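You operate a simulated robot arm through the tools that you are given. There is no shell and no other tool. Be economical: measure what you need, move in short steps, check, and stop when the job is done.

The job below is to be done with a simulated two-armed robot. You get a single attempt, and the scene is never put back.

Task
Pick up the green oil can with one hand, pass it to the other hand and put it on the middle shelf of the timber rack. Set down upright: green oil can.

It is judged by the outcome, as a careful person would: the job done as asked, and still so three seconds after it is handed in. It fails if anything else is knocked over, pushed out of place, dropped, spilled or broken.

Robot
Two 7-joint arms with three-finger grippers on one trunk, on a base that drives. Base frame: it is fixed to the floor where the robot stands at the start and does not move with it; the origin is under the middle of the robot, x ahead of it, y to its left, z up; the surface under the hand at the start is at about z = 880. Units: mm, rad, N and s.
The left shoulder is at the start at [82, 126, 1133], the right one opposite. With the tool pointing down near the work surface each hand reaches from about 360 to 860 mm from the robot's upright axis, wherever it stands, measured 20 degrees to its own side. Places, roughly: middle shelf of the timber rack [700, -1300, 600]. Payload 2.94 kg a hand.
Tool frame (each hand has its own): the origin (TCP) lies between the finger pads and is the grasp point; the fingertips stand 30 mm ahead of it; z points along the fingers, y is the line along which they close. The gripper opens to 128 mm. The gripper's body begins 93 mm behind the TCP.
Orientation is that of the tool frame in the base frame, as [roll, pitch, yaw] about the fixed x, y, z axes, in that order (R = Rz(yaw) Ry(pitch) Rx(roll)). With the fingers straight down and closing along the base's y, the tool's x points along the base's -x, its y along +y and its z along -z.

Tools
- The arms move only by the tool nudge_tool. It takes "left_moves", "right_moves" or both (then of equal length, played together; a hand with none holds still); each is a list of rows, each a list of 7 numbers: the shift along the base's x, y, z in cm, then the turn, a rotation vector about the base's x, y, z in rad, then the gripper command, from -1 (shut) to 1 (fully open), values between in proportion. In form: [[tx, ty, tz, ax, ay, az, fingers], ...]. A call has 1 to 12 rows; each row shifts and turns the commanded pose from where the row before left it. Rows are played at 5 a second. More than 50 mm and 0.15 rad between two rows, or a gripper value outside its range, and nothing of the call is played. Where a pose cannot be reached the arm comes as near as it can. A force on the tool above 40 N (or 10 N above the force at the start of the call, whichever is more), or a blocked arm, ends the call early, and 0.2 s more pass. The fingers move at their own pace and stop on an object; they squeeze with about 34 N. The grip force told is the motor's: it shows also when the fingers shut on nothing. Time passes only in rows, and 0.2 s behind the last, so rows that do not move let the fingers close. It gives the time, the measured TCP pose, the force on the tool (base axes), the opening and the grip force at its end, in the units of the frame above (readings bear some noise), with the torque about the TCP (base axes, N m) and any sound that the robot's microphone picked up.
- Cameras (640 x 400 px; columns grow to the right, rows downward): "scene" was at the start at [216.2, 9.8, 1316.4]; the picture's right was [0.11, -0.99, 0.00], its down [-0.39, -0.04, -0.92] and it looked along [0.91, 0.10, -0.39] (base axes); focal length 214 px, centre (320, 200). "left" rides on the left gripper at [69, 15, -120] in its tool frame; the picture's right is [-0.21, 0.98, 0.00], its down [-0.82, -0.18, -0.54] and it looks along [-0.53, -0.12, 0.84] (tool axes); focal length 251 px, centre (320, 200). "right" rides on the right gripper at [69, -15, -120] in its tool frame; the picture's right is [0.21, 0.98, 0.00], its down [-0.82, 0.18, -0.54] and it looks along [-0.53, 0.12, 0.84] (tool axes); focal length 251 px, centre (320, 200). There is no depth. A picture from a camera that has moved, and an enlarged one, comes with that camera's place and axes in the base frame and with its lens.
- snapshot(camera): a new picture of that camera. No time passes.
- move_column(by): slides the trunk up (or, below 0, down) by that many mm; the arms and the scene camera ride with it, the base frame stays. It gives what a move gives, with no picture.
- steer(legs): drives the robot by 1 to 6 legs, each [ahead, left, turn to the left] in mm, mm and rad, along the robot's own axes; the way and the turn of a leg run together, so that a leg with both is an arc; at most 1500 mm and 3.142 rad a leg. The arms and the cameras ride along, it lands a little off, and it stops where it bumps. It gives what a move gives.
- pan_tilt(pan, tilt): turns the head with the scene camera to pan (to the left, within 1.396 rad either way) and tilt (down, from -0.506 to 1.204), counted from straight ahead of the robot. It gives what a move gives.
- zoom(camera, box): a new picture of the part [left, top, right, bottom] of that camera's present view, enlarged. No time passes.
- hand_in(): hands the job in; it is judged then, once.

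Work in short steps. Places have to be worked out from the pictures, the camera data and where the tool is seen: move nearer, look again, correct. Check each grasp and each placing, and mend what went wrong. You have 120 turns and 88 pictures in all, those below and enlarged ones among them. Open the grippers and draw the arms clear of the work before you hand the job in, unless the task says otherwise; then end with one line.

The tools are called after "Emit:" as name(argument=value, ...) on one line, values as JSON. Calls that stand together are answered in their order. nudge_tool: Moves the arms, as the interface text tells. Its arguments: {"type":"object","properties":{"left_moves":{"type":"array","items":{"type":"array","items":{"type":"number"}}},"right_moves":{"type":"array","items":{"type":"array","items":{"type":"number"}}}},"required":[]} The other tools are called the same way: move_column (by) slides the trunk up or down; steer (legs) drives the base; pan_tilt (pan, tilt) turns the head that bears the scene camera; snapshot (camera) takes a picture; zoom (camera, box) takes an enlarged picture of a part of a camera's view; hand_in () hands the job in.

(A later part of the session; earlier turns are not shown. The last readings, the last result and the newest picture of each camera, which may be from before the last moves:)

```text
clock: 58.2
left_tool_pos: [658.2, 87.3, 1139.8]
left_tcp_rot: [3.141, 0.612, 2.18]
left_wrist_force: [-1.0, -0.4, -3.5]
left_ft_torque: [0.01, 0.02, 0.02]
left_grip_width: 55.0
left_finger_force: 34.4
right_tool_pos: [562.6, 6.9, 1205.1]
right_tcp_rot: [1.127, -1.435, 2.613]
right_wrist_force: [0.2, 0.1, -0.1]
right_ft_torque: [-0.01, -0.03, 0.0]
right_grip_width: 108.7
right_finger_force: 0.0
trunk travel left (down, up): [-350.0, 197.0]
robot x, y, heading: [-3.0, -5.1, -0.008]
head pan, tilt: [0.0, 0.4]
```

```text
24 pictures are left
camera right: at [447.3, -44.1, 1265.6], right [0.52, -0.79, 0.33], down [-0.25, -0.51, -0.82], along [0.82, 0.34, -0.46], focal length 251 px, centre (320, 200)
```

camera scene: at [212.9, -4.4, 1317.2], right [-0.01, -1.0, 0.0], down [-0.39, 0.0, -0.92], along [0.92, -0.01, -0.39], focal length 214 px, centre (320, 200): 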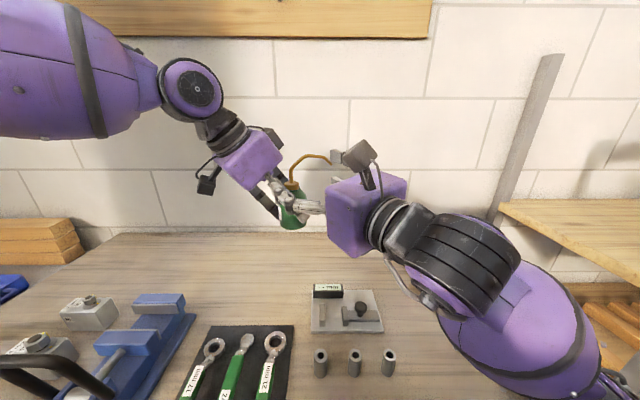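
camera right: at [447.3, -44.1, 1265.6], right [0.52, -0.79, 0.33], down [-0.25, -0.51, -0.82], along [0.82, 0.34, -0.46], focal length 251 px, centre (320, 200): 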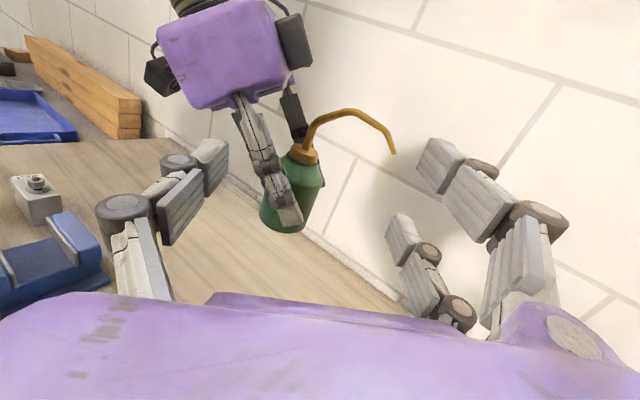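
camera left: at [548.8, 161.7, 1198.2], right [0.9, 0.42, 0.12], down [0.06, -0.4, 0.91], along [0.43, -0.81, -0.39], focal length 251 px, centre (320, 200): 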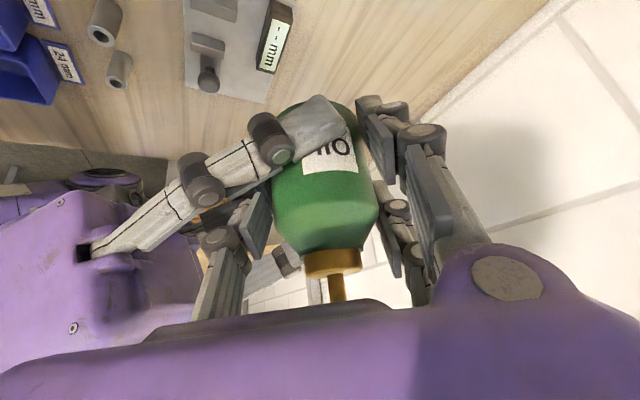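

The right hand is nearly level and clear. I raise the can 70 mm so the right hand can come in level at z≈1205, and square up the right hand's orientation.

Emit:
nudge_tool(left_moves=[[0, 0, 1.4, 0, 0, 0, -1], [0, 0, 1.4, 0, 0, 0, -1], [0, 0, 1.4, 0, 0, 0, -1], [0, 0, 1.4, 0, 0, 0, -1], [0, 0, 1.4, 0, 0, 0, -1], [0, 0, 0, 0, 0, 0, -1]], right_moves=[[1.5, 1.05, 0, 0, 0, 0, 0.7], [1.5, 1.05, 0, 0, 0, 0, 0.7], [1.5, 1.05, 0, 0, 0, 0, 0.7], [0.4, 0.3, 0, 0.025, 0.075, 0.006, 0.7], [0.4, 0.3, 0, 0.025, 0.075, 0.006, 0.7], [0, 0, 0, 0, 0, 0, 0.7]])

Emit:
snapshot(camera="right")

```text
clock: 59.8
left_tool_pos: [649.3, 84.9, 1209.1]
left_tcp_rot: [3.141, 0.617, 2.173]
left_wrist_force: [1.7, 2.8, -4.0]
left_ft_torque: [-0.2, 0.08, -0.13]
left_grip_width: 55.0
left_finger_force: 33.7
right_tool_pos: [614.8, 17.9, 1215.4]
right_tcp_rot: [2.058, -1.502, 1.63]
right_wrist_force: [1.3, 1.0, 0.0]
right_ft_torque: [0.03, -0.06, -0.01]
right_grip_width: 108.6
right_finger_force: 0.1
trunk travel left (down, up): [-350.0, 197.0]
robot x, y, heading: [-2.1, -7.2, -0.026]
head pan, tilt: [0.0, 0.4]
stopped in row 6 (left hand): the arm was blocked; the commanded pose is now the measured one
```

```text
23 pictures are left
camera right: at [504.7, -27.2, 1287.4], right [0.51, -0.82, 0.27], down [-0.36, -0.49, -0.79], along [0.78, 0.3, -0.55], focal length 251 px, centre (320, 200)
```

right: 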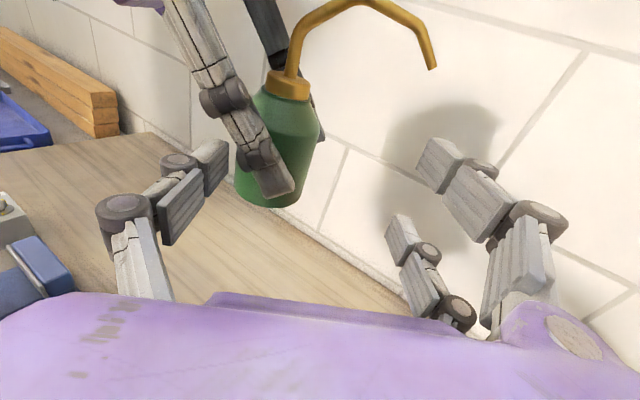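

The left arm reports being blocked, with little force at the tool. I check the scene.

Emit:
snapshot(camera="scene")

```text
22 pictures are left
camera scene: at [201.4, -3.6, 1317.2], right [-0.02, -1.0, 0.01], down [-0.38, 0.0, -0.93], along [0.92, -0.02, -0.38], focal length 214 px, centre (320, 200)
```

scene: 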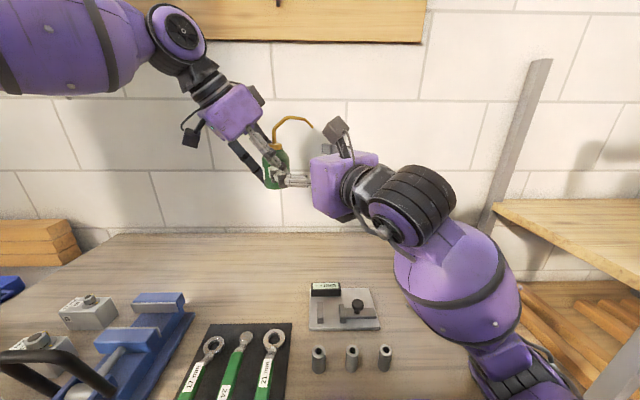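

The right elbow is pressing against the table edge, which tilts the base. Driving back away from the table frees everything, and I need to leave the table anyway.

Emit:
steer(legs=[[-350, 0, 0]])

Emit:
snapshot(camera="scene")

```text
clock: 62.1
left_tool_pos: [314.7, 85.3, 1208.5]
left_tcp_rot: [-3.14, 0.607, 2.173]
left_wrist_force: [-1.2, 0.5, -3.9]
left_ft_torque: [-0.01, 0.04, 0.01]
left_grip_width: 55.0
left_finger_force: 33.9
right_tool_pos: [279.7, 24.9, 1207.7]
right_tcp_rot: [2.314, -1.518, 1.389]
right_wrist_force: [-0.6, 0.3, 0.0]
right_ft_torque: [-0.02, -0.02, -0.02]
right_grip_width: 109.0
right_finger_force: 0.0
trunk travel left (down, up): [-350.0, 197.0]
robot x, y, heading: [-344.8, -1.9, -0.018]
head pan, tilt: [0.0, 0.4]
```

```text
21 pictures are left
camera scene: at [-130.6, -4.0, 1316.6], right [-0.02, -1.0, 0.0], down [-0.39, 0.01, -0.92], along [0.92, -0.02, -0.39], focal length 214 px, centre (320, 200)
```

scene: 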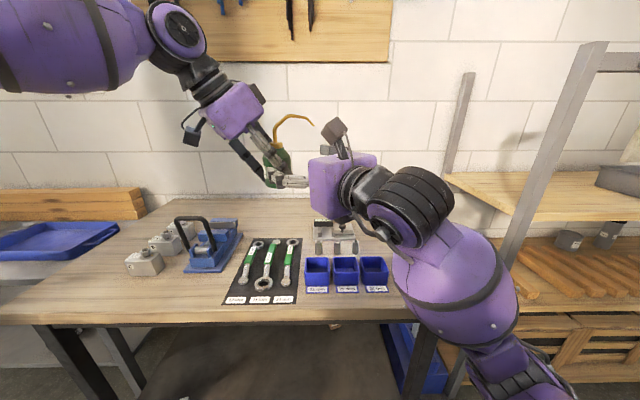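

We are clear of the table and the can is still firmly held. The right hand is level but about 24 mm off to the side, so I shift it laterally and then verify.

Emit:
nudge_tool(right_moves=[[-0.4, 0.7, 0, 0, 0, 0, 0.7], [-0.5, 0.7, 0, 0, 0, 0, 0.7], [-0.4, 0.7, -0.2, 0, 0, 0, 0.7], [0, 0, 0, 0, 0, 0, 0.7]])

Emit:
snapshot(camera="right")

```text
clock: 63.1
left_tool_pos: [314.8, 84.2, 1208.5]
left_tcp_rot: [3.141, 0.607, 2.175]
left_wrist_force: [-0.1, 0.6, -3.5]
left_ft_torque: [0.07, 0.0, 0.02]
left_grip_width: 55.0
left_finger_force: 34.2
right_tool_pos: [266.3, 44.4, 1206.2]
right_tcp_rot: [2.319, -1.518, 1.383]
right_wrist_force: [-0.1, -0.4, 0.0]
right_ft_torque: [0.01, -0.01, 0.0]
right_grip_width: 108.9
right_finger_force: 0.1
trunk travel left (down, up): [-350.0, 197.0]
robot x, y, heading: [-346.9, -2.8, -0.015]
head pan, tilt: [0.0, 0.4]
```

```text
20 pictures are left
camera right: at [158.0, -2.7, 1280.1], right [0.52, -0.81, 0.25], down [-0.37, -0.48, -0.79], along [0.77, 0.32, -0.55], focal length 251 px, centre (320, 200)
```

right: 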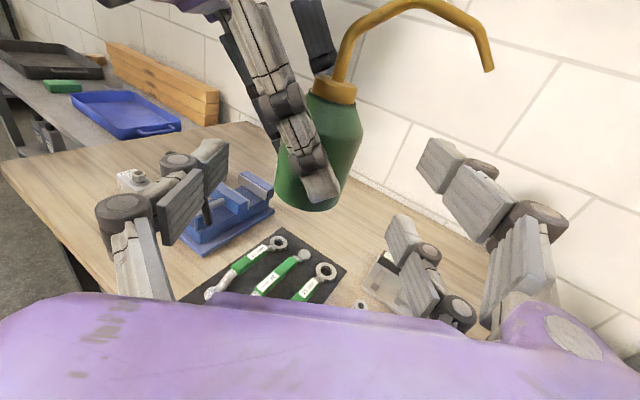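

Well centred: the can axis is at about (317,76). I advance 42 mm level to the grasp position.

Emit:
nudge_tool(right_moves=[[0.9, 0.57, 0, 0, 0, 0, 0.7], [0.9, 0.57, -0.1, 0, 0, 0, 0.7], [0.9, 0.57, -0.1, 0, 0, 0, 0.7], [0.8, 0.5, 0, 0, 0, 0, 0.7], [0, 0, 0, 0, 0, 0, 0.7]])

Emit:
snapshot(camera="right")

Emit:
snapshot(camera="left")

```text
clock: 64.3
left_tool_pos: [315.0, 86.0, 1207.8]
left_tcp_rot: [3.14, 0.608, 2.176]
left_wrist_force: [-0.2, 0.5, -3.7]
left_ft_torque: [0.01, 0.0, 0.0]
left_grip_width: 55.3
left_finger_force: 34.1
right_tool_pos: [301.1, 68.3, 1204.8]
right_tcp_rot: [2.311, -1.518, 1.392]
right_wrist_force: [-0.3, 0.6, 0.9]
right_ft_torque: [0.0, 0.0, 0.0]
right_grip_width: 108.6
right_finger_force: 0.1
trunk travel left (down, up): [-350.0, 197.0]
robot x, y, heading: [-347.5, -2.0, -0.016]
head pan, tilt: [0.0, 0.4]
```

```text
19 pictures are left
camera right: at [192.7, 19.8, 1278.1], right [0.52, -0.81, 0.25], down [-0.37, -0.48, -0.79], along [0.77, 0.32, -0.55], focal length 251 px, centre (320, 200)
```

right: 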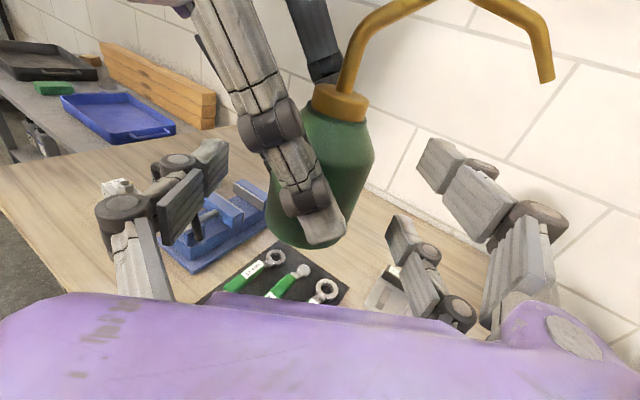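

```text
18 pictures are left
camera left: at [256.4, 197.0, 1267.8], right [0.9, 0.41, 0.12], down [0.06, -0.4, 0.91], along [0.42, -0.82, -0.39], focal length 251 px, centre (320, 200)
```

left: 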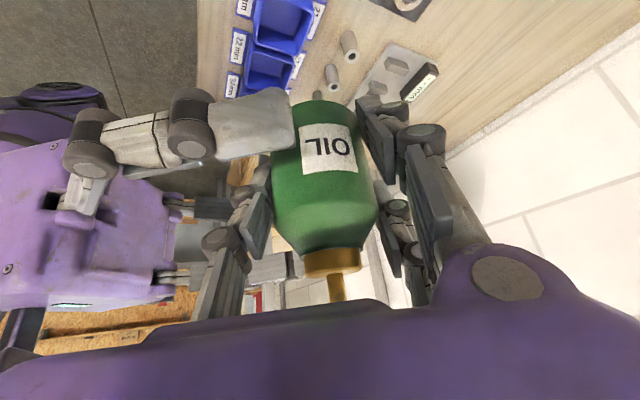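

The geometry looks right: single finger at mid-body, pair on the far side. I close the right gripper stepwise.

Emit:
nudge_tool(right_moves=[[0, 0, 0, 0, 0, 0, 0.4], [0, 0, 0, 0, 0, 0, 0.15], [0, 0, 0, 0, 0, 0, 0.0], [0, 0, 0, 0, 0, 0, -0.1], [0, 0, 0, 0, 0, 0, -0.2], [0, 0, 0, 0, 0, 0, -0.2]])

```text
clock: 65.7
left_tool_pos: [315.7, 83.9, 1208.1]
left_tcp_rot: [3.141, 0.61, 2.176]
left_wrist_force: [1.5, -0.4, -4.9]
left_ft_torque: [-0.51, -0.37, 0.11]
left_grip_width: 54.7
left_finger_force: 33.7
right_tool_pos: [302.0, 67.7, 1202.8]
right_tcp_rot: [2.324, -1.518, 1.381]
right_wrist_force: [-1.8, 1.0, 0.6]
right_ft_torque: [0.51, 0.38, -0.07]
right_grip_width: 56.7
right_finger_force: 34.0
trunk travel left (down, up): [-350.0, 197.0]
robot x, y, heading: [-348.6, -3.9, -0.019]
head pan, tilt: [0.0, 0.4]
```

Contact is at 56.7 mm with 34 N. I command a full close and inspect before releasing the left.

Emit:
nudge_tool(right_moves=[[0, 0, 0, 0, 0, 0, -1], [0, 0, 0, 0, 0, 0, -1], [0, 0, 0, 0, 0, 0, -1]])

Emit:
snapshot(camera="left")

Emit:
snapshot(camera="right")

```text
clock: 66.5
left_tool_pos: [316.3, 84.6, 1208.7]
left_tcp_rot: [-3.141, 0.608, 2.175]
left_wrist_force: [2.8, -0.6, -5.1]
left_ft_torque: [-0.68, -0.38, 0.14]
left_grip_width: 55.1
left_finger_force: 34.2
right_tool_pos: [301.6, 68.6, 1203.8]
right_tcp_rot: [2.317, -1.516, 1.388]
right_wrist_force: [-2.6, 1.6, 1.9]
right_ft_torque: [0.72, 0.37, -0.15]
right_grip_width: 56.7
right_finger_force: 33.6
trunk travel left (down, up): [-350.0, 197.0]
robot x, y, heading: [-347.1, -2.3, -0.018]
head pan, tilt: [0.0, 0.4]
```

```text
17 pictures are left
camera left: at [256.5, 197.1, 1267.7], right [0.9, 0.41, 0.12], down [0.06, -0.4, 0.91], along [0.42, -0.82, -0.39], focal length 251 px, centre (320, 200)
```

left: 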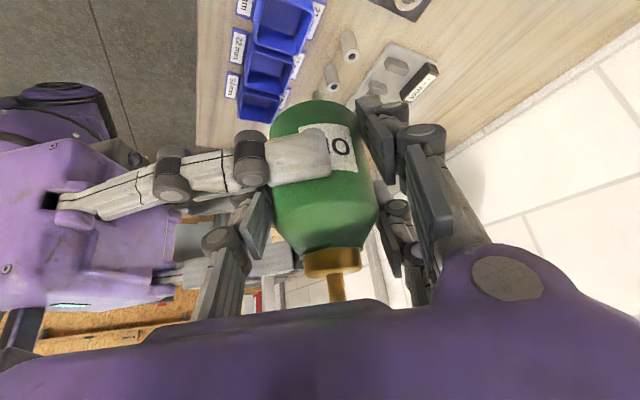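

```text
16 pictures are left
camera right: at [192.7, 19.9, 1278.0], right [0.52, -0.81, 0.25], down [-0.37, -0.48, -0.79], along [0.77, 0.32, -0.55], focal length 251 px, centre (320, 200)
```

right: 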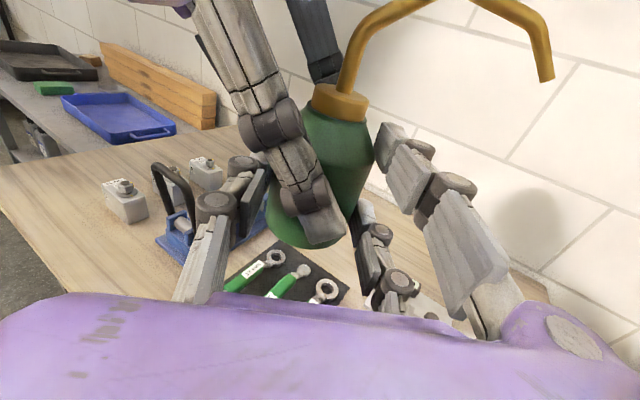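

The right grasp is solid. I release the left only slightly (to about 72 mm) and check that the can stays.

Emit:
nudge_tool(left_moves=[[0, 0, 0, 0, 0, 0, -0.08], [0, 0, 0, 0, 0, 0, 0.0], [0, 0, 0, 0, 0, 0, 0.12], [0, 0, 0, 0, 0, 0, 0.12], [0, 0, 0, 0, 0, 0, 0.12]], right_moves=[[0, 0, 0, 0, 0, 0, -1], [0, 0, 0, 0, 0, 0, -1], [0, 0, 0, 0, 0, 0, -1], [0, 0, 0, 0, 0, 0, -1], [0, 0, 0, 0, 0, 0, -1]])

Emit:
snapshot(camera="left")

```text
clock: 67.7
left_tool_pos: [314.5, 85.0, 1207.4]
left_tcp_rot: [-3.141, 0.609, 2.176]
left_wrist_force: [-0.6, 0.0, -0.2]
left_ft_torque: [-0.01, 0.0, -0.01]
left_grip_width: 71.6
left_finger_force: 0.1
right_tool_pos: [302.0, 66.8, 1204.7]
right_tcp_rot: [2.318, -1.517, 1.386]
right_wrist_force: [0.3, 0.2, 0.6]
right_ft_torque: [-0.06, 0.04, 0.01]
right_grip_width: 55.4
right_finger_force: 33.8
trunk travel left (down, up): [-350.0, 197.0]
robot x, y, heading: [-345.9, -0.8, -0.02]
head pan, tilt: [0.0, 0.4]
```

```text
15 pictures are left
camera left: at [256.5, 197.2, 1267.7], right [0.9, 0.41, 0.12], down [0.06, -0.4, 0.91], along [0.42, -0.82, -0.39], focal length 251 px, centre (320, 200)
```

left: 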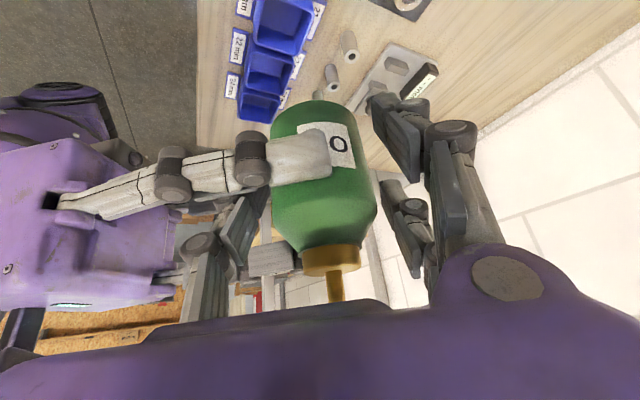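

The right hand carries it with the left open. I re-read the forces, then withdraw the left along its fingers.

Emit:
nudge_tool(right_moves=[[0, 0, 0, 0, 0, 0, -1], [0, 0, 0, 0, 0, 0, -1], [0, 0, 0, 0, 0, 0, -1], [0, 0, 0, 0, 0, 0, -1]])

```text
clock: 68.7
left_tool_pos: [315.0, 84.7, 1209.1]
left_tcp_rot: [-3.141, 0.609, 2.176]
left_wrist_force: [0.3, -0.7, 0.9]
left_ft_torque: [-0.01, 0.02, 0.02]
left_grip_width: 71.7
left_finger_force: 0.0
right_tool_pos: [302.3, 67.8, 1203.9]
right_tcp_rot: [2.32, -1.517, 1.387]
right_wrist_force: [-0.7, -0.2, -0.5]
right_ft_torque: [-0.05, 0.04, 0.04]
right_grip_width: 55.3
right_finger_force: 34.3
trunk travel left (down, up): [-350.0, 197.0]
robot x, y, heading: [-346.9, -2.7, -0.017]
head pan, tilt: [0.0, 0.4]
```

The torque matches the can's weight on the right hand. I withdraw the left 140 mm along its own axis.

Emit:
nudge_tool(left_moves=[[-0.33, 0.47, 0.82, 0, 0, 0, 0.12], [-0.65, 0.94, 1.64, 0, 0, 0, 0.12], [-0.65, 0.94, 1.64, 0, 0, 0, 0.12], [-0.65, 0.94, 1.64, 0, 0, 0, 0.12], [-0.65, 0.94, 1.64, 0, 0, 0, 0.12], [-0.65, 0.94, 1.64, 0, 0, 0, 0.12], [0, 2, 0, 0, 0, 0, 0.12], [0, 3, 0, 0, 0, 0, 0.12], [0, 4, 0, 0, 0, 0, 0.12], [0, 4, 0, 0, 0, 0, 0.12]])

Emit:
snapshot(camera="scene")

```text
clock: 70.9
left_tool_pos: [278.3, 267.7, 1299.0]
left_tcp_rot: [-3.14, 0.608, 2.176]
left_wrist_force: [0.8, 0.0, 0.4]
left_ft_torque: [-0.06, 0.04, -0.06]
left_grip_width: 71.7
left_finger_force: 0.0
right_tool_pos: [302.0, 69.5, 1203.6]
right_tcp_rot: [2.317, -1.513, 1.386]
right_wrist_force: [-0.7, -0.2, -0.3]
right_ft_torque: [-0.03, 0.04, -0.02]
right_grip_width: 55.4
right_finger_force: 34.0
trunk travel left (down, up): [-350.0, 197.0]
robot x, y, heading: [-347.4, 0.1, -0.02]
head pan, tilt: [0.0, 0.4]
```

```text
14 pictures are left
camera scene: at [-130.4, -2.8, 1316.6], right [-0.02, -1.0, 0.0], down [-0.39, 0.01, -0.92], along [0.92, -0.02, -0.39], focal length 214 px, centre (320, 200)
```

scene: 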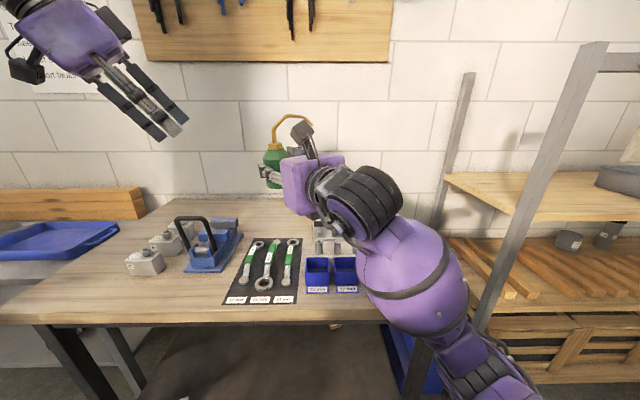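

The pass worked and the can is upright in the right hand. I back off a bit more and drive sideways to the rack, then look.

Emit:
steer(legs=[[-200, 0, 0.018], [0, -1200, 0]])

Emit:
pan_tilt(pan=-0.15, tilt=0.6)

Emit:
snapshot(camera="scene")

```text
clock: 82.9
left_tool_pos: [66.6, -935.0, 1298.2]
left_tcp_rot: [-3.14, 0.609, 2.174]
left_wrist_force: [0.1, 0.6, -0.7]
left_ft_torque: [0.01, 0.0, 0.02]
left_grip_width: 71.9
left_finger_force: 0.0
right_tool_pos: [89.5, -1133.8, 1204.4]
right_tcp_rot: [2.319, -1.518, 1.383]
right_wrist_force: [0.7, -0.2, 0.5]
right_ft_torque: [-0.03, 0.06, 0.01]
right_grip_width: 55.5
right_finger_force: 34.0
trunk travel left (down, up): [-350.0, 197.0]
robot x, y, heading: [-560.7, -1195.7, -0.025]
head pan, tilt: [0.0, 0.4]
```

```text
clock: 83.6
left_tool_pos: [66.5, -935.1, 1298.3]
left_tcp_rot: [3.141, 0.607, 2.174]
left_wrist_force: [0.1, -0.5, -0.3]
left_ft_torque: [-0.04, -0.02, 0.01]
left_grip_width: 71.6
left_finger_force: 0.1
right_tool_pos: [89.3, -1132.9, 1204.5]
right_tcp_rot: [2.324, -1.517, 1.376]
right_wrist_force: [0.0, 0.3, 0.8]
right_ft_torque: [0.0, 0.04, -0.03]
right_grip_width: 55.4
right_finger_force: 34.1
trunk travel left (down, up): [-350.0, 197.0]
robot x, y, heading: [-559.5, -1196.7, -0.021]
head pan, tilt: [-0.15, 0.6]
```

```text
13 pictures are left
camera scene: at [-348.8, -1217.4, 1298.4], right [-0.17, -0.99, 0.0], down [-0.56, 0.09, -0.83], along [0.81, -0.14, -0.56], focal length 214 px, centre (320, 200)
```

scene: 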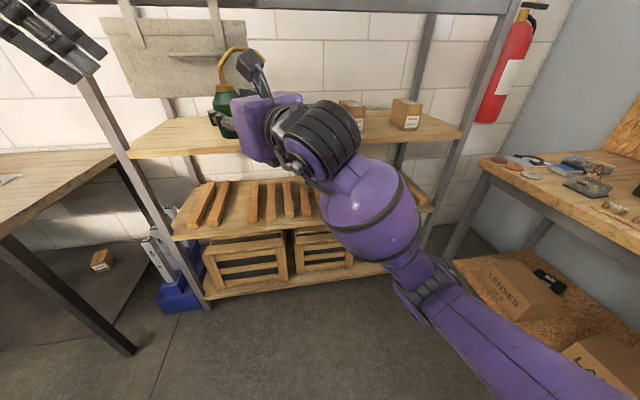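

The rack is visible: top shelf at about 1010, middle shelf (with timbers) at 600, front edge near x≈470. I turn right so the hand points squarely at the rack, reposition, and lower the trunk.

Emit:
steer(legs=[[0, 0, -0.55], [90, 273, 0]])

Emit:
move_column(by=-300)

Emit:
snapshot(camera="right")

```text
clock: 88.1
left_tool_pos: [333.4, -1115.5, 1298.5]
left_tcp_rot: [-3.141, 0.61, 1.629]
left_wrist_force: [1.3, -1.7, 2.7]
left_ft_torque: [0.11, -0.1, -0.09]
left_grip_width: 71.6
left_finger_force: 0.0
right_tool_pos: [248.2, -1297.2, 1204.0]
right_tcp_rot: [2.324, -1.517, 0.835]
right_wrist_force: [0.0, 0.3, 0.1]
right_ft_torque: [0.01, 0.1, 0.02]
right_grip_width: 55.5
right_finger_force: 33.6
trunk travel left (down, up): [-350.0, 197.0]
robot x, y, heading: [-341.7, -1017.6, -0.563]
head pan, tilt: [-0.15, 0.6]
```

```text
clock: 91.1
left_tool_pos: [332.9, -1115.7, 998.6]
left_tcp_rot: [-3.141, 0.61, 1.629]
left_wrist_force: [-0.4, 0.0, -0.3]
left_ft_torque: [-0.01, 0.02, 0.0]
left_grip_width: 71.7
left_finger_force: 0.0
right_tool_pos: [249.5, -1297.6, 903.9]
right_tcp_rot: [2.322, -1.517, 0.833]
right_wrist_force: [-0.7, -0.5, 0.1]
right_ft_torque: [0.03, 0.04, 0.03]
right_grip_width: 55.4
right_finger_force: 34.0
trunk travel left (down, up): [-50.0, 497.0]
robot x, y, heading: [-339.9, -1018.7, -0.564]
head pan, tilt: [-0.15, 0.6]
```

```text
12 pictures are left
camera right: at [131.8, -1281.7, 978.0], right [0.02, -0.97, 0.25], down [-0.57, -0.22, -0.79], along [0.82, -0.13, -0.55], focal length 251 px, centre (320, 200)
```

right: 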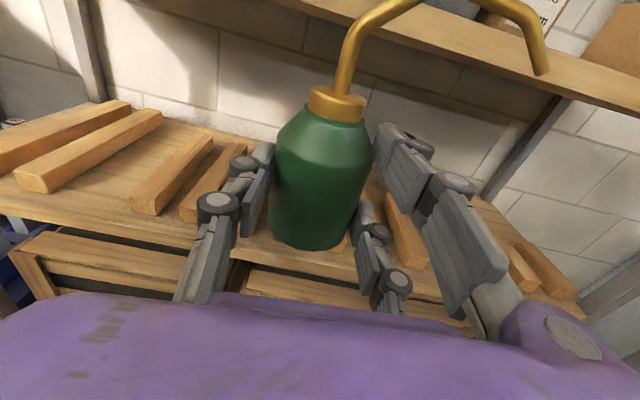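

I can see the middle shelf with several timbers lying front to back and gaps between them. I zoom in on the left gap (around y≈-920) to judge its width and the shelf's front edge.

Emit:
zoom(camera="right", box=[0, 80, 256, 240])

```text
2.50 times, centred on (128, 160) of right
camera zoom: at [131.8, -1281.7, 978.0], right [0.02, -0.97, 0.25], down [-0.57, -0.22, -0.79], along [0.82, -0.13, -0.55], focal length 629 px, centre (800, 300)
```

zoom: 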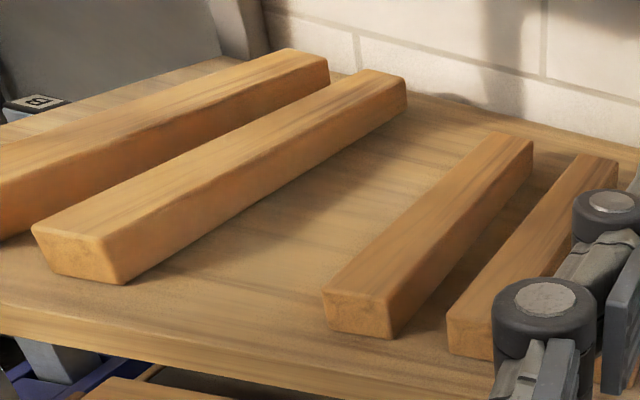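

Measured: shelf edge x≈472, timbers start at x≈515, gap from y≈-845 to -993, so the target can axis is (545,-919). The can projects as truly vertical. I now test lowering the level hand here in free space.

Emit:
move_column(by=-50)

Emit:
nudge_tool(right_moves=[[0, 0, -2, 0, 0, 0, -1], [0, 0, -2, 0, 0, 0, -1], [0, 0, -2, 0, 0, 0, -1], [0, 0, 0, 0, 0, 0, -1]])

```text
clock: 92.1
left_tool_pos: [333.2, -1115.1, 948.5]
left_tcp_rot: [-3.141, 0.609, 1.63]
left_wrist_force: [-0.1, -0.8, 0.2]
left_ft_torque: [0.01, -0.01, 0.0]
left_grip_width: 71.8
left_finger_force: 0.1
right_tool_pos: [251.1, -1296.3, 853.6]
right_tcp_rot: [2.319, -1.516, 0.84]
right_wrist_force: [-0.2, 0.9, 0.6]
right_ft_torque: [0.0, 0.08, -0.01]
right_grip_width: 55.2
right_finger_force: 34.3
trunk travel left (down, up): [0.0, 547.0]
robot x, y, heading: [-341.4, -1019.0, -0.562]
head pan, tilt: [-0.15, 0.6]
```

```text
clock: 93.1
left_tool_pos: [334.1, -1115.4, 949.5]
left_tcp_rot: [-3.14, 0.607, 1.629]
left_wrist_force: [0.1, 0.1, 0.5]
left_ft_torque: [-0.02, 0.01, 0.03]
left_grip_width: 71.5
left_finger_force: 0.0
right_tool_pos: [249.5, -1297.6, 854.7]
right_tcp_rot: [2.326, -1.517, 0.831]
right_wrist_force: [1.0, 0.1, 0.1]
right_ft_torque: [-0.02, 0.07, 0.01]
right_grip_width: 55.6
right_finger_force: 33.8
right hand out of reach, approached as far as the arm can: row 1, 2, 3
trunk travel left (down, up): [0.0, 547.0]
robot x, y, heading: [-337.9, -1014.5, -0.561]
head pan, tilt: [-0.15, 0.6]
```

The arm won't lower from this folded pose. I try extending it forward first, with margin to the rack, while keeping the commanded drop.

Emit:
nudge_tool(right_moves=[[2.1, -1.3, 0, 0, 0, 0, -1], [2.1, -1.3, 0, 0, 0, 0, -1], [2.1, -1.3, 0, 0, 0, 0, -1], [2.1, -1.3, 0, 0, 0, 0, -1], [0, 0, 0, 0, 0, 0, -1]])

```text
clock: 94.3
left_tool_pos: [332.6, -1114.7, 948.9]
left_tcp_rot: [-3.141, 0.609, 1.628]
left_wrist_force: [-0.1, -0.9, -0.4]
left_ft_torque: [-0.01, 0.0, 0.02]
left_grip_width: 71.8
left_finger_force: 0.1
right_tool_pos: [333.8, -1348.0, 853.1]
right_tcp_rot: [2.331, -1.516, 0.827]
right_wrist_force: [-0.3, -0.7, 0.1]
right_ft_torque: [-0.01, 0.09, 0.01]
right_grip_width: 55.5
right_finger_force: 33.7
trunk travel left (down, up): [0.0, 547.0]
robot x, y, heading: [-342.4, -1018.8, -0.564]
head pan, tilt: [-0.15, 0.6]
```

Extension works and the command stayed level. Now I try lowering from here.

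Emit:
nudge_tool(right_moves=[[0, 0, -2, 0, 0, 0, -1], [0, 0, -2, 0, 0, 0, -1], [0, 0, -2, 0, 0, 0, -1], [0, 0, -2, 0, 0, 0, -1], [0, 0, 0, 0, 0, 0, -1]])

```text
clock: 95.5
left_tool_pos: [333.7, -1114.6, 948.3]
left_tcp_rot: [-3.142, 0.608, 1.628]
left_wrist_force: [0.6, -0.4, -0.2]
left_ft_torque: [0.01, -0.01, -0.02]
left_grip_width: 71.7
left_finger_force: 0.0
right_tool_pos: [332.1, -1351.3, 810.8]
right_tcp_rot: [2.194, -1.517, 0.983]
right_wrist_force: [-0.6, -0.6, -0.2]
right_ft_torque: [0.02, 0.09, -0.02]
right_grip_width: 55.7
right_finger_force: 33.8
right hand out of reach, approached as far as the arm can: row 2, 3, 4
trunk travel left (down, up): [0.0, 547.0]
robot x, y, heading: [-335.8, -1016.9, -0.567]
head pan, tilt: [-0.15, 0.6]
```

Lowering is possible the further out the arm is. I back the base 200 mm, then extend the arm forward and to its own side while descending.

Emit:
steer(legs=[[-200, 0, 0]])

Emit:
nudge_tool(right_moves=[[1.0, -2.6, 0, 0, 0, 0, -1], [1.0, -2.6, 0, 0, 0, 0, -1], [1.0, -2.6, 0, 0, 0, 0, -1], [0, 0, -2, 0, 0, 0, -1], [0, 0, -2, 0, 0, 0, -1], [0, 0, -2, 0, 0, 0, -1], [0, 0, -2, 0, 0, 0, -1], [0, 0, 0, 0, 0, 0, -1]])

```text
clock: 97.0
left_tool_pos: [167.0, -1007.4, 948.5]
left_tcp_rot: [3.141, 0.61, 1.628]
left_wrist_force: [-0.2, -0.9, -0.4]
left_ft_torque: [0.03, -0.01, 0.0]
left_grip_width: 71.7
left_finger_force: 0.1
right_tool_pos: [165.9, -1245.1, 812.6]
right_tcp_rot: [2.187, -1.517, 0.991]
right_wrist_force: [-0.7, -0.4, -0.5]
right_ft_torque: [0.0, 0.08, 0.01]
right_grip_width: 55.3
right_finger_force: 33.4
trunk travel left (down, up): [0.0, 547.0]
robot x, y, heading: [-508.9, -914.8, -0.558]
head pan, tilt: [-0.15, 0.6]
```

```text
clock: 98.8
left_tool_pos: [167.2, -1008.7, 949.5]
left_tcp_rot: [3.141, 0.608, 1.632]
left_wrist_force: [-0.6, 0.6, -0.4]
left_ft_torque: [0.0, 0.0, 0.03]
left_grip_width: 71.7
left_finger_force: 0.2
right_tool_pos: [197.7, -1323.4, 731.7]
right_tcp_rot: [2.189, -1.517, 0.987]
right_wrist_force: [0.3, -0.1, 0.3]
right_ft_torque: [-0.01, 0.1, 0.04]
right_grip_width: 55.5
right_finger_force: 34.2
trunk travel left (down, up): [0.0, 547.0]
robot x, y, heading: [-505.6, -909.6, -0.562]
head pan, tilt: [-0.15, 0.6]
```

That worked, with no reach limit. I continue down to about z 665.

Emit:
nudge_tool(right_moves=[[0, 0, -2, 0, 0, 0, -1], [0, 0, -2, 0, 0, 0, -1], [0, 0, -2, 0, 0, 0, -1], [0, 0, -0.7, 0, 0, 0, -1], [0, 0, 0, 0, 0, 0, -1]])

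Emit:
snapshot(camera="scene")

```text
clock: 100.0
left_tool_pos: [166.7, -1008.3, 948.9]
left_tcp_rot: [-3.141, 0.609, 1.629]
left_wrist_force: [-0.5, -1.0, -0.5]
left_ft_torque: [0.01, 0.02, 0.02]
left_grip_width: 71.7
left_finger_force: 0.0
right_tool_pos: [196.5, -1323.4, 663.3]
right_tcp_rot: [2.196, -1.517, 0.979]
right_wrist_force: [0.9, -0.9, -0.2]
right_ft_torque: [-0.04, 0.04, 0.0]
right_grip_width: 55.4
right_finger_force: 34.3
trunk travel left (down, up): [0.0, 547.0]
robot x, y, heading: [-504.5, -912.7, -0.562]
head pan, tilt: [-0.15, 0.6]
```

```text
10 pictures are left
camera scene: at [-243.9, -1093.9, 939.9], right [-0.65, -0.76, 0.0], down [-0.43, 0.37, -0.82], along [0.62, -0.54, -0.57], focal length 214 px, centre (320, 200)
```

scene: 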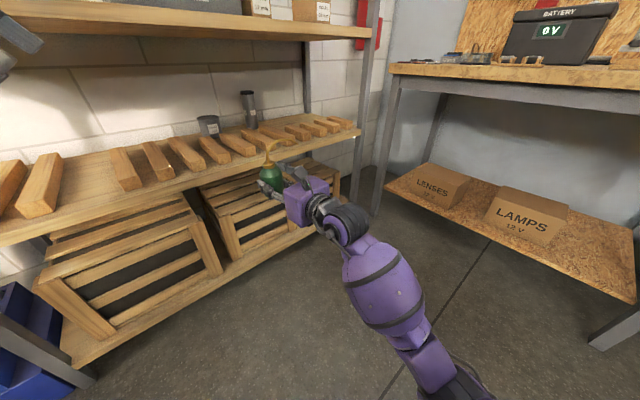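

The only wide gap on the middle shelf is the left one (y≈-919), as measured. To avoid the table corner I'll face the rack straight: back up, turn the base left by 0.56, and retract the left arm.

Emit:
steer(legs=[[-100, 0, 0], [0, 0, 0.56]])

Emit:
nudge_tool(left_moves=[[-4, 0, 0, 0, 0, 0, 0.12], [-4, 0, 0, 0, 0, 0, 0.12], [-4, 0, 0, 0, 0, 0, 0.12], [-4, 0, 0, 0, 0, 0, 0.12], [0, 0, 0, 0, 0, 0, 0.12]], right_moves=[[0, 0, 0, 0, 0, -0.1, -1], [0, 0, 0, 0, 0, -0.1, -1], [0, 0, 0, 0, 0, -0.1, -1], [0, 0, 0, 0, 0, -0.1, -1], [0, 0, 0, 0, 0, -0.1, -1]])

```text
clock: 102.8
left_tool_pos: [27.6, -579.1, 948.1]
left_tcp_rot: [3.141, 0.609, 2.195]
left_wrist_force: [-0.2, 0.7, -0.1]
left_ft_torque: [0.01, -0.04, -0.02]
left_grip_width: 71.9
left_finger_force: 0.0
right_tool_pos: [221.5, -830.1, 663.6]
right_tcp_rot: [2.2, -1.517, 1.544]
right_wrist_force: [-0.5, -0.1, 0.3]
right_ft_torque: [-0.02, 0.07, -0.02]
right_grip_width: 55.4
right_finger_force: 34.0
trunk travel left (down, up): [0.0, 547.0]
robot x, y, heading: [-593.1, -859.9, 0.003]
head pan, tilt: [-0.15, 0.6]
```

```text
clock: 104.0
left_tool_pos: [-130.5, -581.5, 948.6]
left_tcp_rot: [3.141, 0.608, 2.195]
left_wrist_force: [-0.1, -0.6, -0.3]
left_ft_torque: [0.05, 0.04, -0.02]
left_grip_width: 71.8
left_finger_force: 0.0
right_tool_pos: [255.3, -910.9, 588.1]
right_tcp_rot: [1.743, -1.523, 1.519]
right_wrist_force: [0.0, 0.0, -0.1]
right_ft_torque: [-0.03, 0.14, 0.03]
right_grip_width: 55.4
right_finger_force: 34.0
right hand out of reach, approached as far as the arm can: row 3, 4, 5
trunk travel left (down, up): [0.0, 547.0]
robot x, y, heading: [-588.5, -859.3, 0.001]
head pan, tilt: [-0.15, 0.6]
```

The hand now points at about az 7°, but the position ran to the reach limit. I pull it back in and raise it to carrying height.

Emit:
nudge_tool(right_moves=[[-1, 0, 1.5, 0, 0, 0, -1], [-1, 0, 1.5, 0, 0, 0, -1], [-1, 0, 1.5, 0, 0, 0, -1], [-1, 0, 1.5, 0, 0, 0, -1], [0, 0, 1.5, 0, 0, 0, -1], [0, 0, 0, 0, 0, 0, -1]])

Emit:
snapshot(camera="right")

```text
clock: 105.4
left_tool_pos: [-131.1, -580.0, 949.5]
left_tcp_rot: [3.141, 0.61, 2.195]
left_wrist_force: [-0.3, -0.3, 0.1]
left_ft_torque: [-0.02, 0.03, -0.01]
left_grip_width: 71.8
left_finger_force: 0.0
right_tool_pos: [231.5, -962.8, 614.3]
right_tcp_rot: [2.108, -1.518, 1.142]
right_wrist_force: [-0.3, -0.1, -0.2]
right_ft_torque: [0.01, 0.05, 0.01]
right_grip_width: 55.4
right_finger_force: 33.8
right hand out of reach, approached as far as the arm can: row 1, 2, 3, 4, 5
trunk travel left (down, up): [0.0, 547.0]
robot x, y, heading: [-592.9, -860.8, 0.002]
head pan, tilt: [-0.15, 0.6]
```

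```text
9 pictures are left
camera right: at [113.7, -958.7, 686.1], right [0.11, -0.96, 0.26], down [-0.54, -0.27, -0.8], along [0.84, -0.05, -0.54], focal length 251 px, centre (320, 200)
```

right: 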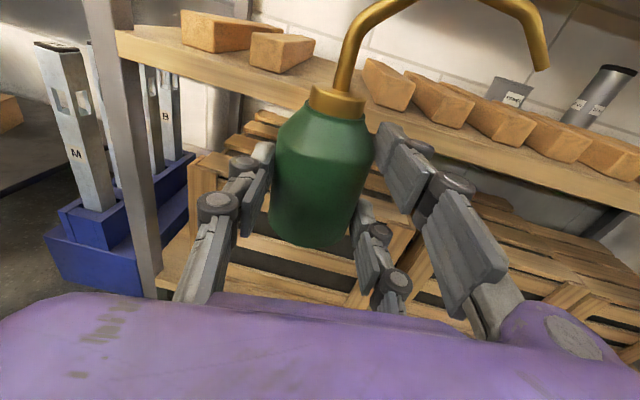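

The hand is level, pointing at az 6°, and only too low, which the trunk can fix. I raise the column 55 mm, then drive left 42 mm and forward 190 mm.

Emit:
move_column(by=55)

Emit:
steer(legs=[[0, 42, 0], [190, 0, 0]])

Emit:
snapshot(camera="right")

```text
clock: 106.3
left_tool_pos: [-131.2, -580.1, 1002.3]
left_tcp_rot: [-3.14, 0.609, 2.194]
left_wrist_force: [1.0, -0.5, 0.4]
left_ft_torque: [0.03, 0.03, -0.02]
left_grip_width: 71.7
left_finger_force: 0.0
right_tool_pos: [226.9, -965.6, 664.8]
right_tcp_rot: [1.916, -1.522, 1.332]
right_wrist_force: [0.4, 0.1, 0.2]
right_ft_torque: [-0.01, 0.03, 0.03]
right_grip_width: 55.6
right_finger_force: 34.2
trunk travel left (down, up): [-55.0, 492.0]
robot x, y, heading: [-596.4, -861.5, 0.005]
head pan, tilt: [-0.15, 0.6]
```

```text
clock: 108.5
left_tool_pos: [59.4, -536.5, 1003.3]
left_tcp_rot: [-3.141, 0.608, 2.196]
left_wrist_force: [-0.4, -0.4, -0.3]
left_ft_torque: [-0.04, -0.01, 0.0]
left_grip_width: 71.4
left_finger_force: 0.1
right_tool_pos: [418.9, -923.4, 664.8]
right_tcp_rot: [1.907, -1.522, 1.339]
right_wrist_force: [-1.2, 0.3, -0.1]
right_ft_torque: [0.01, 0.1, -0.01]
right_grip_width: 55.4
right_finger_force: 33.6
trunk travel left (down, up): [-55.0, 492.0]
robot x, y, heading: [-400.3, -818.9, 0.008]
head pan, tilt: [-0.15, 0.6]
```

```text
8 pictures are left
camera right: at [298.5, -917.7, 735.1], right [0.11, -0.96, 0.26], down [-0.53, -0.27, -0.8], along [0.84, -0.05, -0.54], focal length 251 px, centre (320, 200)
```

right: 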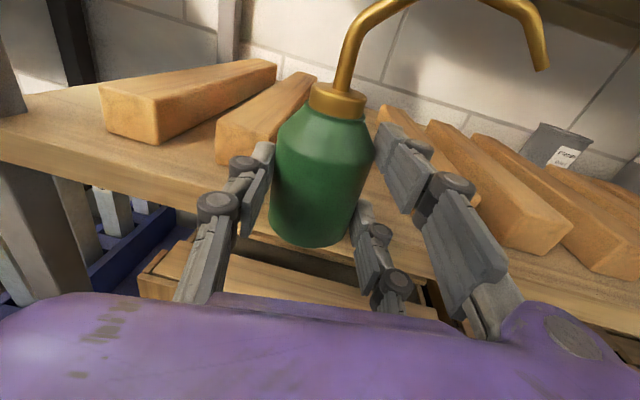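

Nearly there. I zoom to check the finger clearance to the timbers on both sides.

Emit:
zoom(camera="right", box=[180, 80, 500, 280])

```text
2.00 times, centred on (340, 180) of right
camera zoom: at [298.5, -917.7, 735.1], right [0.11, -0.96, 0.26], down [-0.53, -0.27, -0.8], along [0.84, -0.05, -0.54], focal length 503 px, centre (280, 240)
```

zoom: 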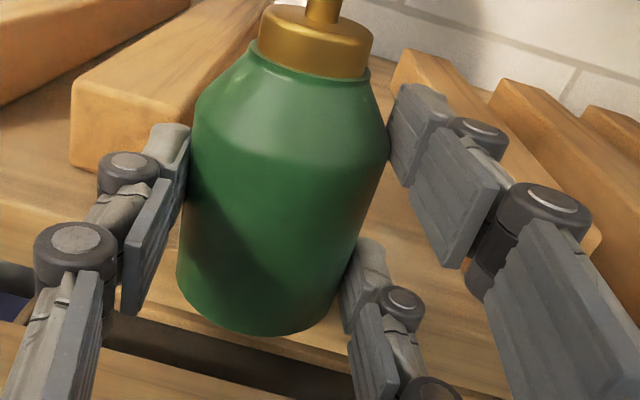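

In the closest view the gap spans about y -868 to -1013 (centre -940). I shift right 17 mm and go forward 70 mm, then look.

Emit:
steer(legs=[[0, -17, 0], [70, 0, 0]])

Emit:
snapshot(camera="right")

```text
clock: 110.0
left_tool_pos: [130.3, -553.4, 1003.7]
left_tcp_rot: [-3.14, 0.608, 2.195]
left_wrist_force: [-0.2, -0.6, -0.1]
left_ft_torque: [0.0, 0.04, -0.02]
left_grip_width: 71.7
left_finger_force: 0.0
right_tool_pos: [487.7, -940.6, 663.4]
right_tcp_rot: [1.923, -1.523, 1.322]
right_wrist_force: [0.0, -0.2, -0.5]
right_ft_torque: [-0.02, 0.07, -0.01]
right_grip_width: 55.5
right_finger_force: 34.0
trunk travel left (down, up): [-55.0, 492.0]
robot x, y, heading: [-328.6, -831.8, -0.0]
head pan, tilt: [-0.15, 0.6]
```

```text
6 pictures are left
camera right: at [369.0, -935.0, 734.7], right [0.1, -0.96, 0.26], down [-0.53, -0.27, -0.8], along [0.84, -0.05, -0.54], focal length 251 px, centre (320, 200)
```

right: 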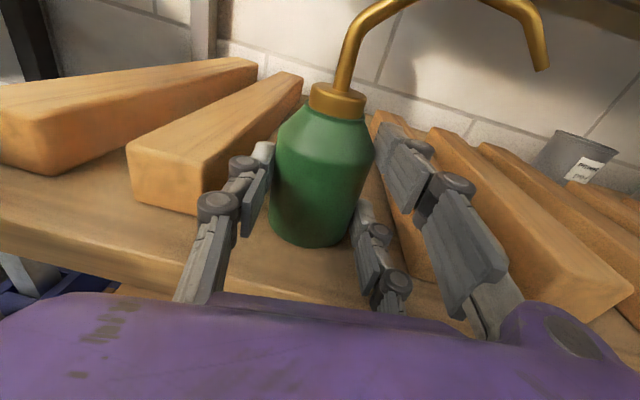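

Now timber faces measure y≈-861 and -992, so I centre on -927: shift left 12 mm and go 22 mm further forward. That puts the can axis about 55 mm behind the shelf edge.

Emit:
steer(legs=[[0, 12, 0], [24, 0, 0]])

Emit:
snapshot(camera="right")

```text
clock: 111.2
left_tool_pos: [155.2, -542.3, 1003.8]
left_tcp_rot: [-3.141, 0.606, 2.194]
left_wrist_force: [1.0, -0.4, -0.1]
left_ft_torque: [0.0, 0.06, -0.03]
left_grip_width: 71.5
left_finger_force: 0.1
right_tool_pos: [514.1, -927.8, 663.3]
right_tcp_rot: [1.94, -1.521, 1.307]
right_wrist_force: [0.9, 0.2, -0.6]
right_ft_torque: [0.03, 0.03, 0.0]
right_grip_width: 55.4
right_finger_force: 33.6
trunk travel left (down, up): [-55.0, 492.0]
robot x, y, heading: [-305.2, -818.7, -0.0]
head pan, tilt: [-0.15, 0.6]
```

```text
5 pictures are left
camera right: at [393.5, -923.3, 734.4], right [0.1, -0.96, 0.26], down [-0.53, -0.27, -0.8], along [0.84, -0.05, -0.54], focal length 251 px, centre (320, 200)
```

right: 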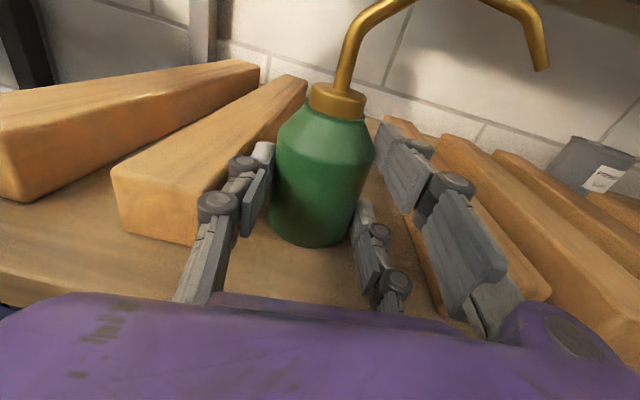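

Clearances look good on both sides. I lower with the trunk, 14 mm first.

Emit:
move_column(by=-14)

Emit:
move_column(by=-4)

```text
clock: 111.8
left_tool_pos: [152.5, -541.9, 992.3]
left_tcp_rot: [3.14, 0.609, 2.191]
left_wrist_force: [0.1, -0.1, 0.5]
left_ft_torque: [-0.01, 0.01, 0.0]
left_grip_width: 71.7
left_finger_force: 0.0
right_tool_pos: [510.8, -928.1, 655.9]
right_tcp_rot: [1.708, -1.526, 1.538]
right_wrist_force: [8.2, 0.7, 26.2]
right_ft_torque: [0.54, -0.67, -0.19]
right_grip_width: 55.6
right_finger_force: 34.3
trunk travel left (down, up): [-41.0, 506.0]
robot x, y, heading: [-307.6, -822.5, -0.003]
head pan, tilt: [-0.15, 0.6]
```

```text
clock: 112.4
left_tool_pos: [151.7, -541.1, 987.4]
left_tcp_rot: [3.138, 0.611, 2.192]
left_wrist_force: [0.8, 0.3, 0.2]
left_ft_torque: [0.0, 0.0, 0.0]
left_grip_width: 71.5
left_finger_force: 0.0
right_tool_pos: [511.8, -928.1, 655.2]
right_tcp_rot: [1.566, -1.523, 1.678]
right_wrist_force: [10.3, -0.5, 37.0]
right_ft_torque: [0.36, -0.88, -0.01]
right_grip_width: 55.8
right_finger_force: 33.6
trunk travel left (down, up): [-37.0, 510.0]
robot x, y, heading: [-303.2, -823.6, 0.001]
head pan, tilt: [-0.15, 0.6]
```

Contact occurred earlier than expected (TCP z≈656). I back up 8 mm to reduce the load and look at what is touching.

Emit:
move_column(by=9)

Emit:
zoom(camera="right", box=[180, 120, 500, 320])

```text
clock: 113.0
left_tool_pos: [152.9, -540.6, 995.3]
left_tcp_rot: [3.141, 0.61, 2.193]
left_wrist_force: [0.9, -0.3, -1.3]
left_ft_torque: [0.0, 0.0, -0.02]
left_grip_width: 71.8
left_finger_force: 0.1
right_tool_pos: [511.8, -927.6, 655.1]
right_tcp_rot: [1.899, -1.521, 1.348]
right_wrist_force: [4.0, 4.2, 19.5]
right_ft_torque: [-0.42, -0.73, 0.3]
right_grip_width: 55.4
right_finger_force: 33.9
trunk travel left (down, up): [-46.0, 501.0]
robot x, y, heading: [-307.2, -816.6, -0.002]
head pan, tilt: [-0.15, 0.6]
```

```text
2.00 times, centred on (340, 220) of right
camera zoom: at [391.8, -922.4, 727.0], right [0.11, -0.96, 0.26], down [-0.53, -0.28, -0.8], along [0.84, -0.05, -0.54], focal length 503 px, centre (280, 160)
```

zoom: 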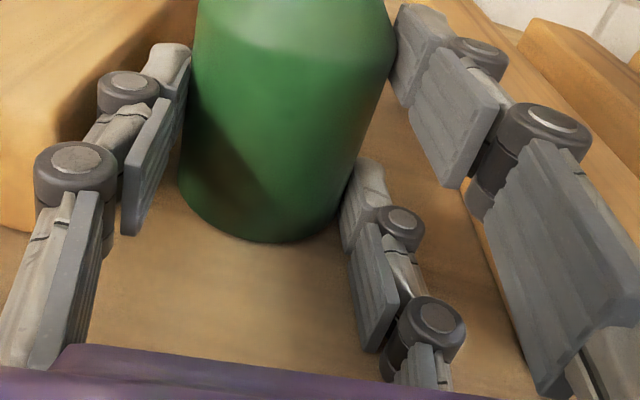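

The force and torque place the contact under the can base, so it is on the shelf and still pressed with about 20 N. I ease up 4 mm more.

Emit:
move_column(by=4)

```text
clock: 113.5
left_tool_pos: [154.8, -541.0, 998.7]
left_tcp_rot: [-3.141, 0.609, 2.192]
left_wrist_force: [-0.3, -0.4, -0.8]
left_ft_torque: [-0.04, -0.02, -0.01]
left_grip_width: 71.6
left_finger_force: 0.1
right_tool_pos: [512.7, -928.5, 656.8]
right_tcp_rot: [2.025, -1.521, 1.222]
right_wrist_force: [-0.5, 2.7, 5.1]
right_ft_torque: [-0.1, -0.15, 0.09]
right_grip_width: 55.3
right_finger_force: 34.0
trunk travel left (down, up): [-50.0, 497.0]
robot x, y, heading: [-304.1, -818.2, -0.004]
head pan, tilt: [-0.15, 0.6]
```

Light contact at 5 N. I open gently to about 72 mm.

Emit:
nudge_tool(right_moves=[[0, 0, 0, 0, 0, 0, -0.1], [0, 0, 0, 0, 0, 0, -0.05], [0, 0, 0, 0, 0, 0, 0.03], [0, 0, 0, 0, 0, 0, 0.1], [0, 0, 0, 0, 0, 0, 0.12], [0, 0, 0, 0, 0, 0, 0.12]])

Emit:
snapshot(camera="right")

```text
clock: 114.9
left_tool_pos: [154.8, -542.6, 1000.5]
left_tcp_rot: [-3.141, 0.609, 2.193]
left_wrist_force: [0.7, 0.3, 0.0]
left_ft_torque: [-0.01, 0.0, 0.03]
left_grip_width: 71.4
left_finger_force: 0.1
right_tool_pos: [512.7, -929.0, 658.8]
right_tcp_rot: [1.921, -1.522, 1.324]
right_wrist_force: [0.8, -1.6, -1.1]
right_ft_torque: [-0.02, 0.01, 0.01]
right_grip_width: 71.2
right_finger_force: 0.1
trunk travel left (down, up): [-50.0, 497.0]
robot x, y, heading: [-304.9, -818.2, -0.001]
head pan, tilt: [-0.15, 0.6]
```

```text
3 pictures are left
camera right: at [392.9, -923.4, 729.9], right [0.1, -0.96, 0.26], down [-0.53, -0.27, -0.8], along [0.84, -0.05, -0.54], focal length 251 px, centre (320, 200)
```

right: 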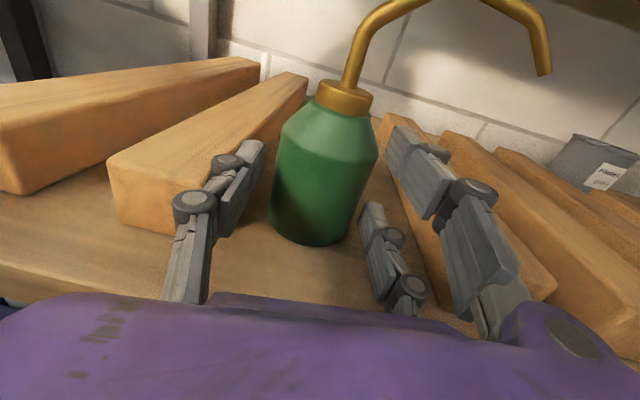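

The can stands free and upright with finger clearance on both sides. I back the base out along the hand's pointing line.

Emit:
steer(legs=[[-150, -14, 0], [-200, 0, 0]])

Emit:
snapshot(camera="right")

```text
clock: 117.5
left_tool_pos: [-200.9, -556.1, 998.9]
left_tcp_rot: [-3.141, 0.611, 2.191]
left_wrist_force: [-0.9, -0.5, -0.2]
left_ft_torque: [0.01, -0.04, -0.02]
left_grip_width: 71.7
left_finger_force: 0.1
right_tool_pos: [155.9, -943.2, 658.9]
right_tcp_rot: [1.912, -1.523, 1.333]
right_wrist_force: [0.1, -0.8, 1.8]
right_ft_torque: [0.01, 0.01, -0.03]
right_grip_width: 71.6
right_finger_force: 0.1
trunk travel left (down, up): [-50.0, 497.0]
robot x, y, heading: [-662.2, -834.5, 0.003]
head pan, tilt: [-0.15, 0.6]
```

```text
2 pictures are left
camera right: at [36.7, -938.7, 730.3], right [0.1, -0.96, 0.26], down [-0.53, -0.27, -0.8], along [0.84, -0.05, -0.54], focal length 251 px, centre (320, 200)
```

right: 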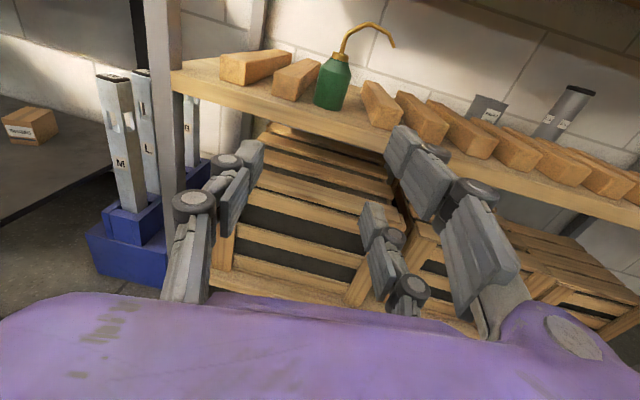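

The can stands upright on the middle shelf between the timbers, and nothing around it has moved. I open both grippers, since the arms are clear.

Emit:
nudge_tool(left_moves=[[0, 0, 0, 0, 0, 0, 1], [0, 0, 0, 0, 0, 0, 1], [0, 0, 0, 0, 0, 0, 1]], right_moves=[[0, 0, 0, 0, 0, 0, 1], [0, 0, 0, 0, 0, 0, 1], [0, 0, 0, 0, 0, 0, 1]])

Emit:
zoom(camera="right", box=[200, 0, 480, 175])

```text
clock: 118.3
left_tool_pos: [-199.9, -557.0, 997.1]
left_tcp_rot: [3.14, 0.609, 2.19]
left_wrist_force: [0.1, 0.8, -0.6]
left_ft_torque: [0.01, 0.0, 0.01]
left_grip_width: 127.7
left_finger_force: 0.1
right_tool_pos: [157.1, -943.4, 659.7]
right_tcp_rot: [1.921, -1.523, 1.325]
right_wrist_force: [-0.4, 0.6, -0.2]
right_ft_torque: [-0.02, 0.0, -0.02]
right_grip_width: 128.1
right_finger_force: 0.0
trunk travel left (down, up): [-50.0, 497.0]
robot x, y, heading: [-663.3, -833.3, 0.001]
head pan, tilt: [-0.15, 0.6]
```

```text
2.29 times, centred on (340, 88) of right
camera zoom: at [37.0, -938.7, 730.0], right [0.1, -0.96, 0.26], down [-0.53, -0.27, -0.8], along [0.84, -0.05, -0.54], focal length 575 px, centre (274, 457)
```

zoom: 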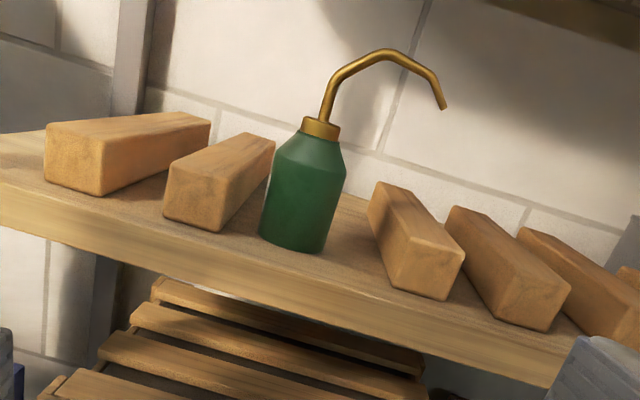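

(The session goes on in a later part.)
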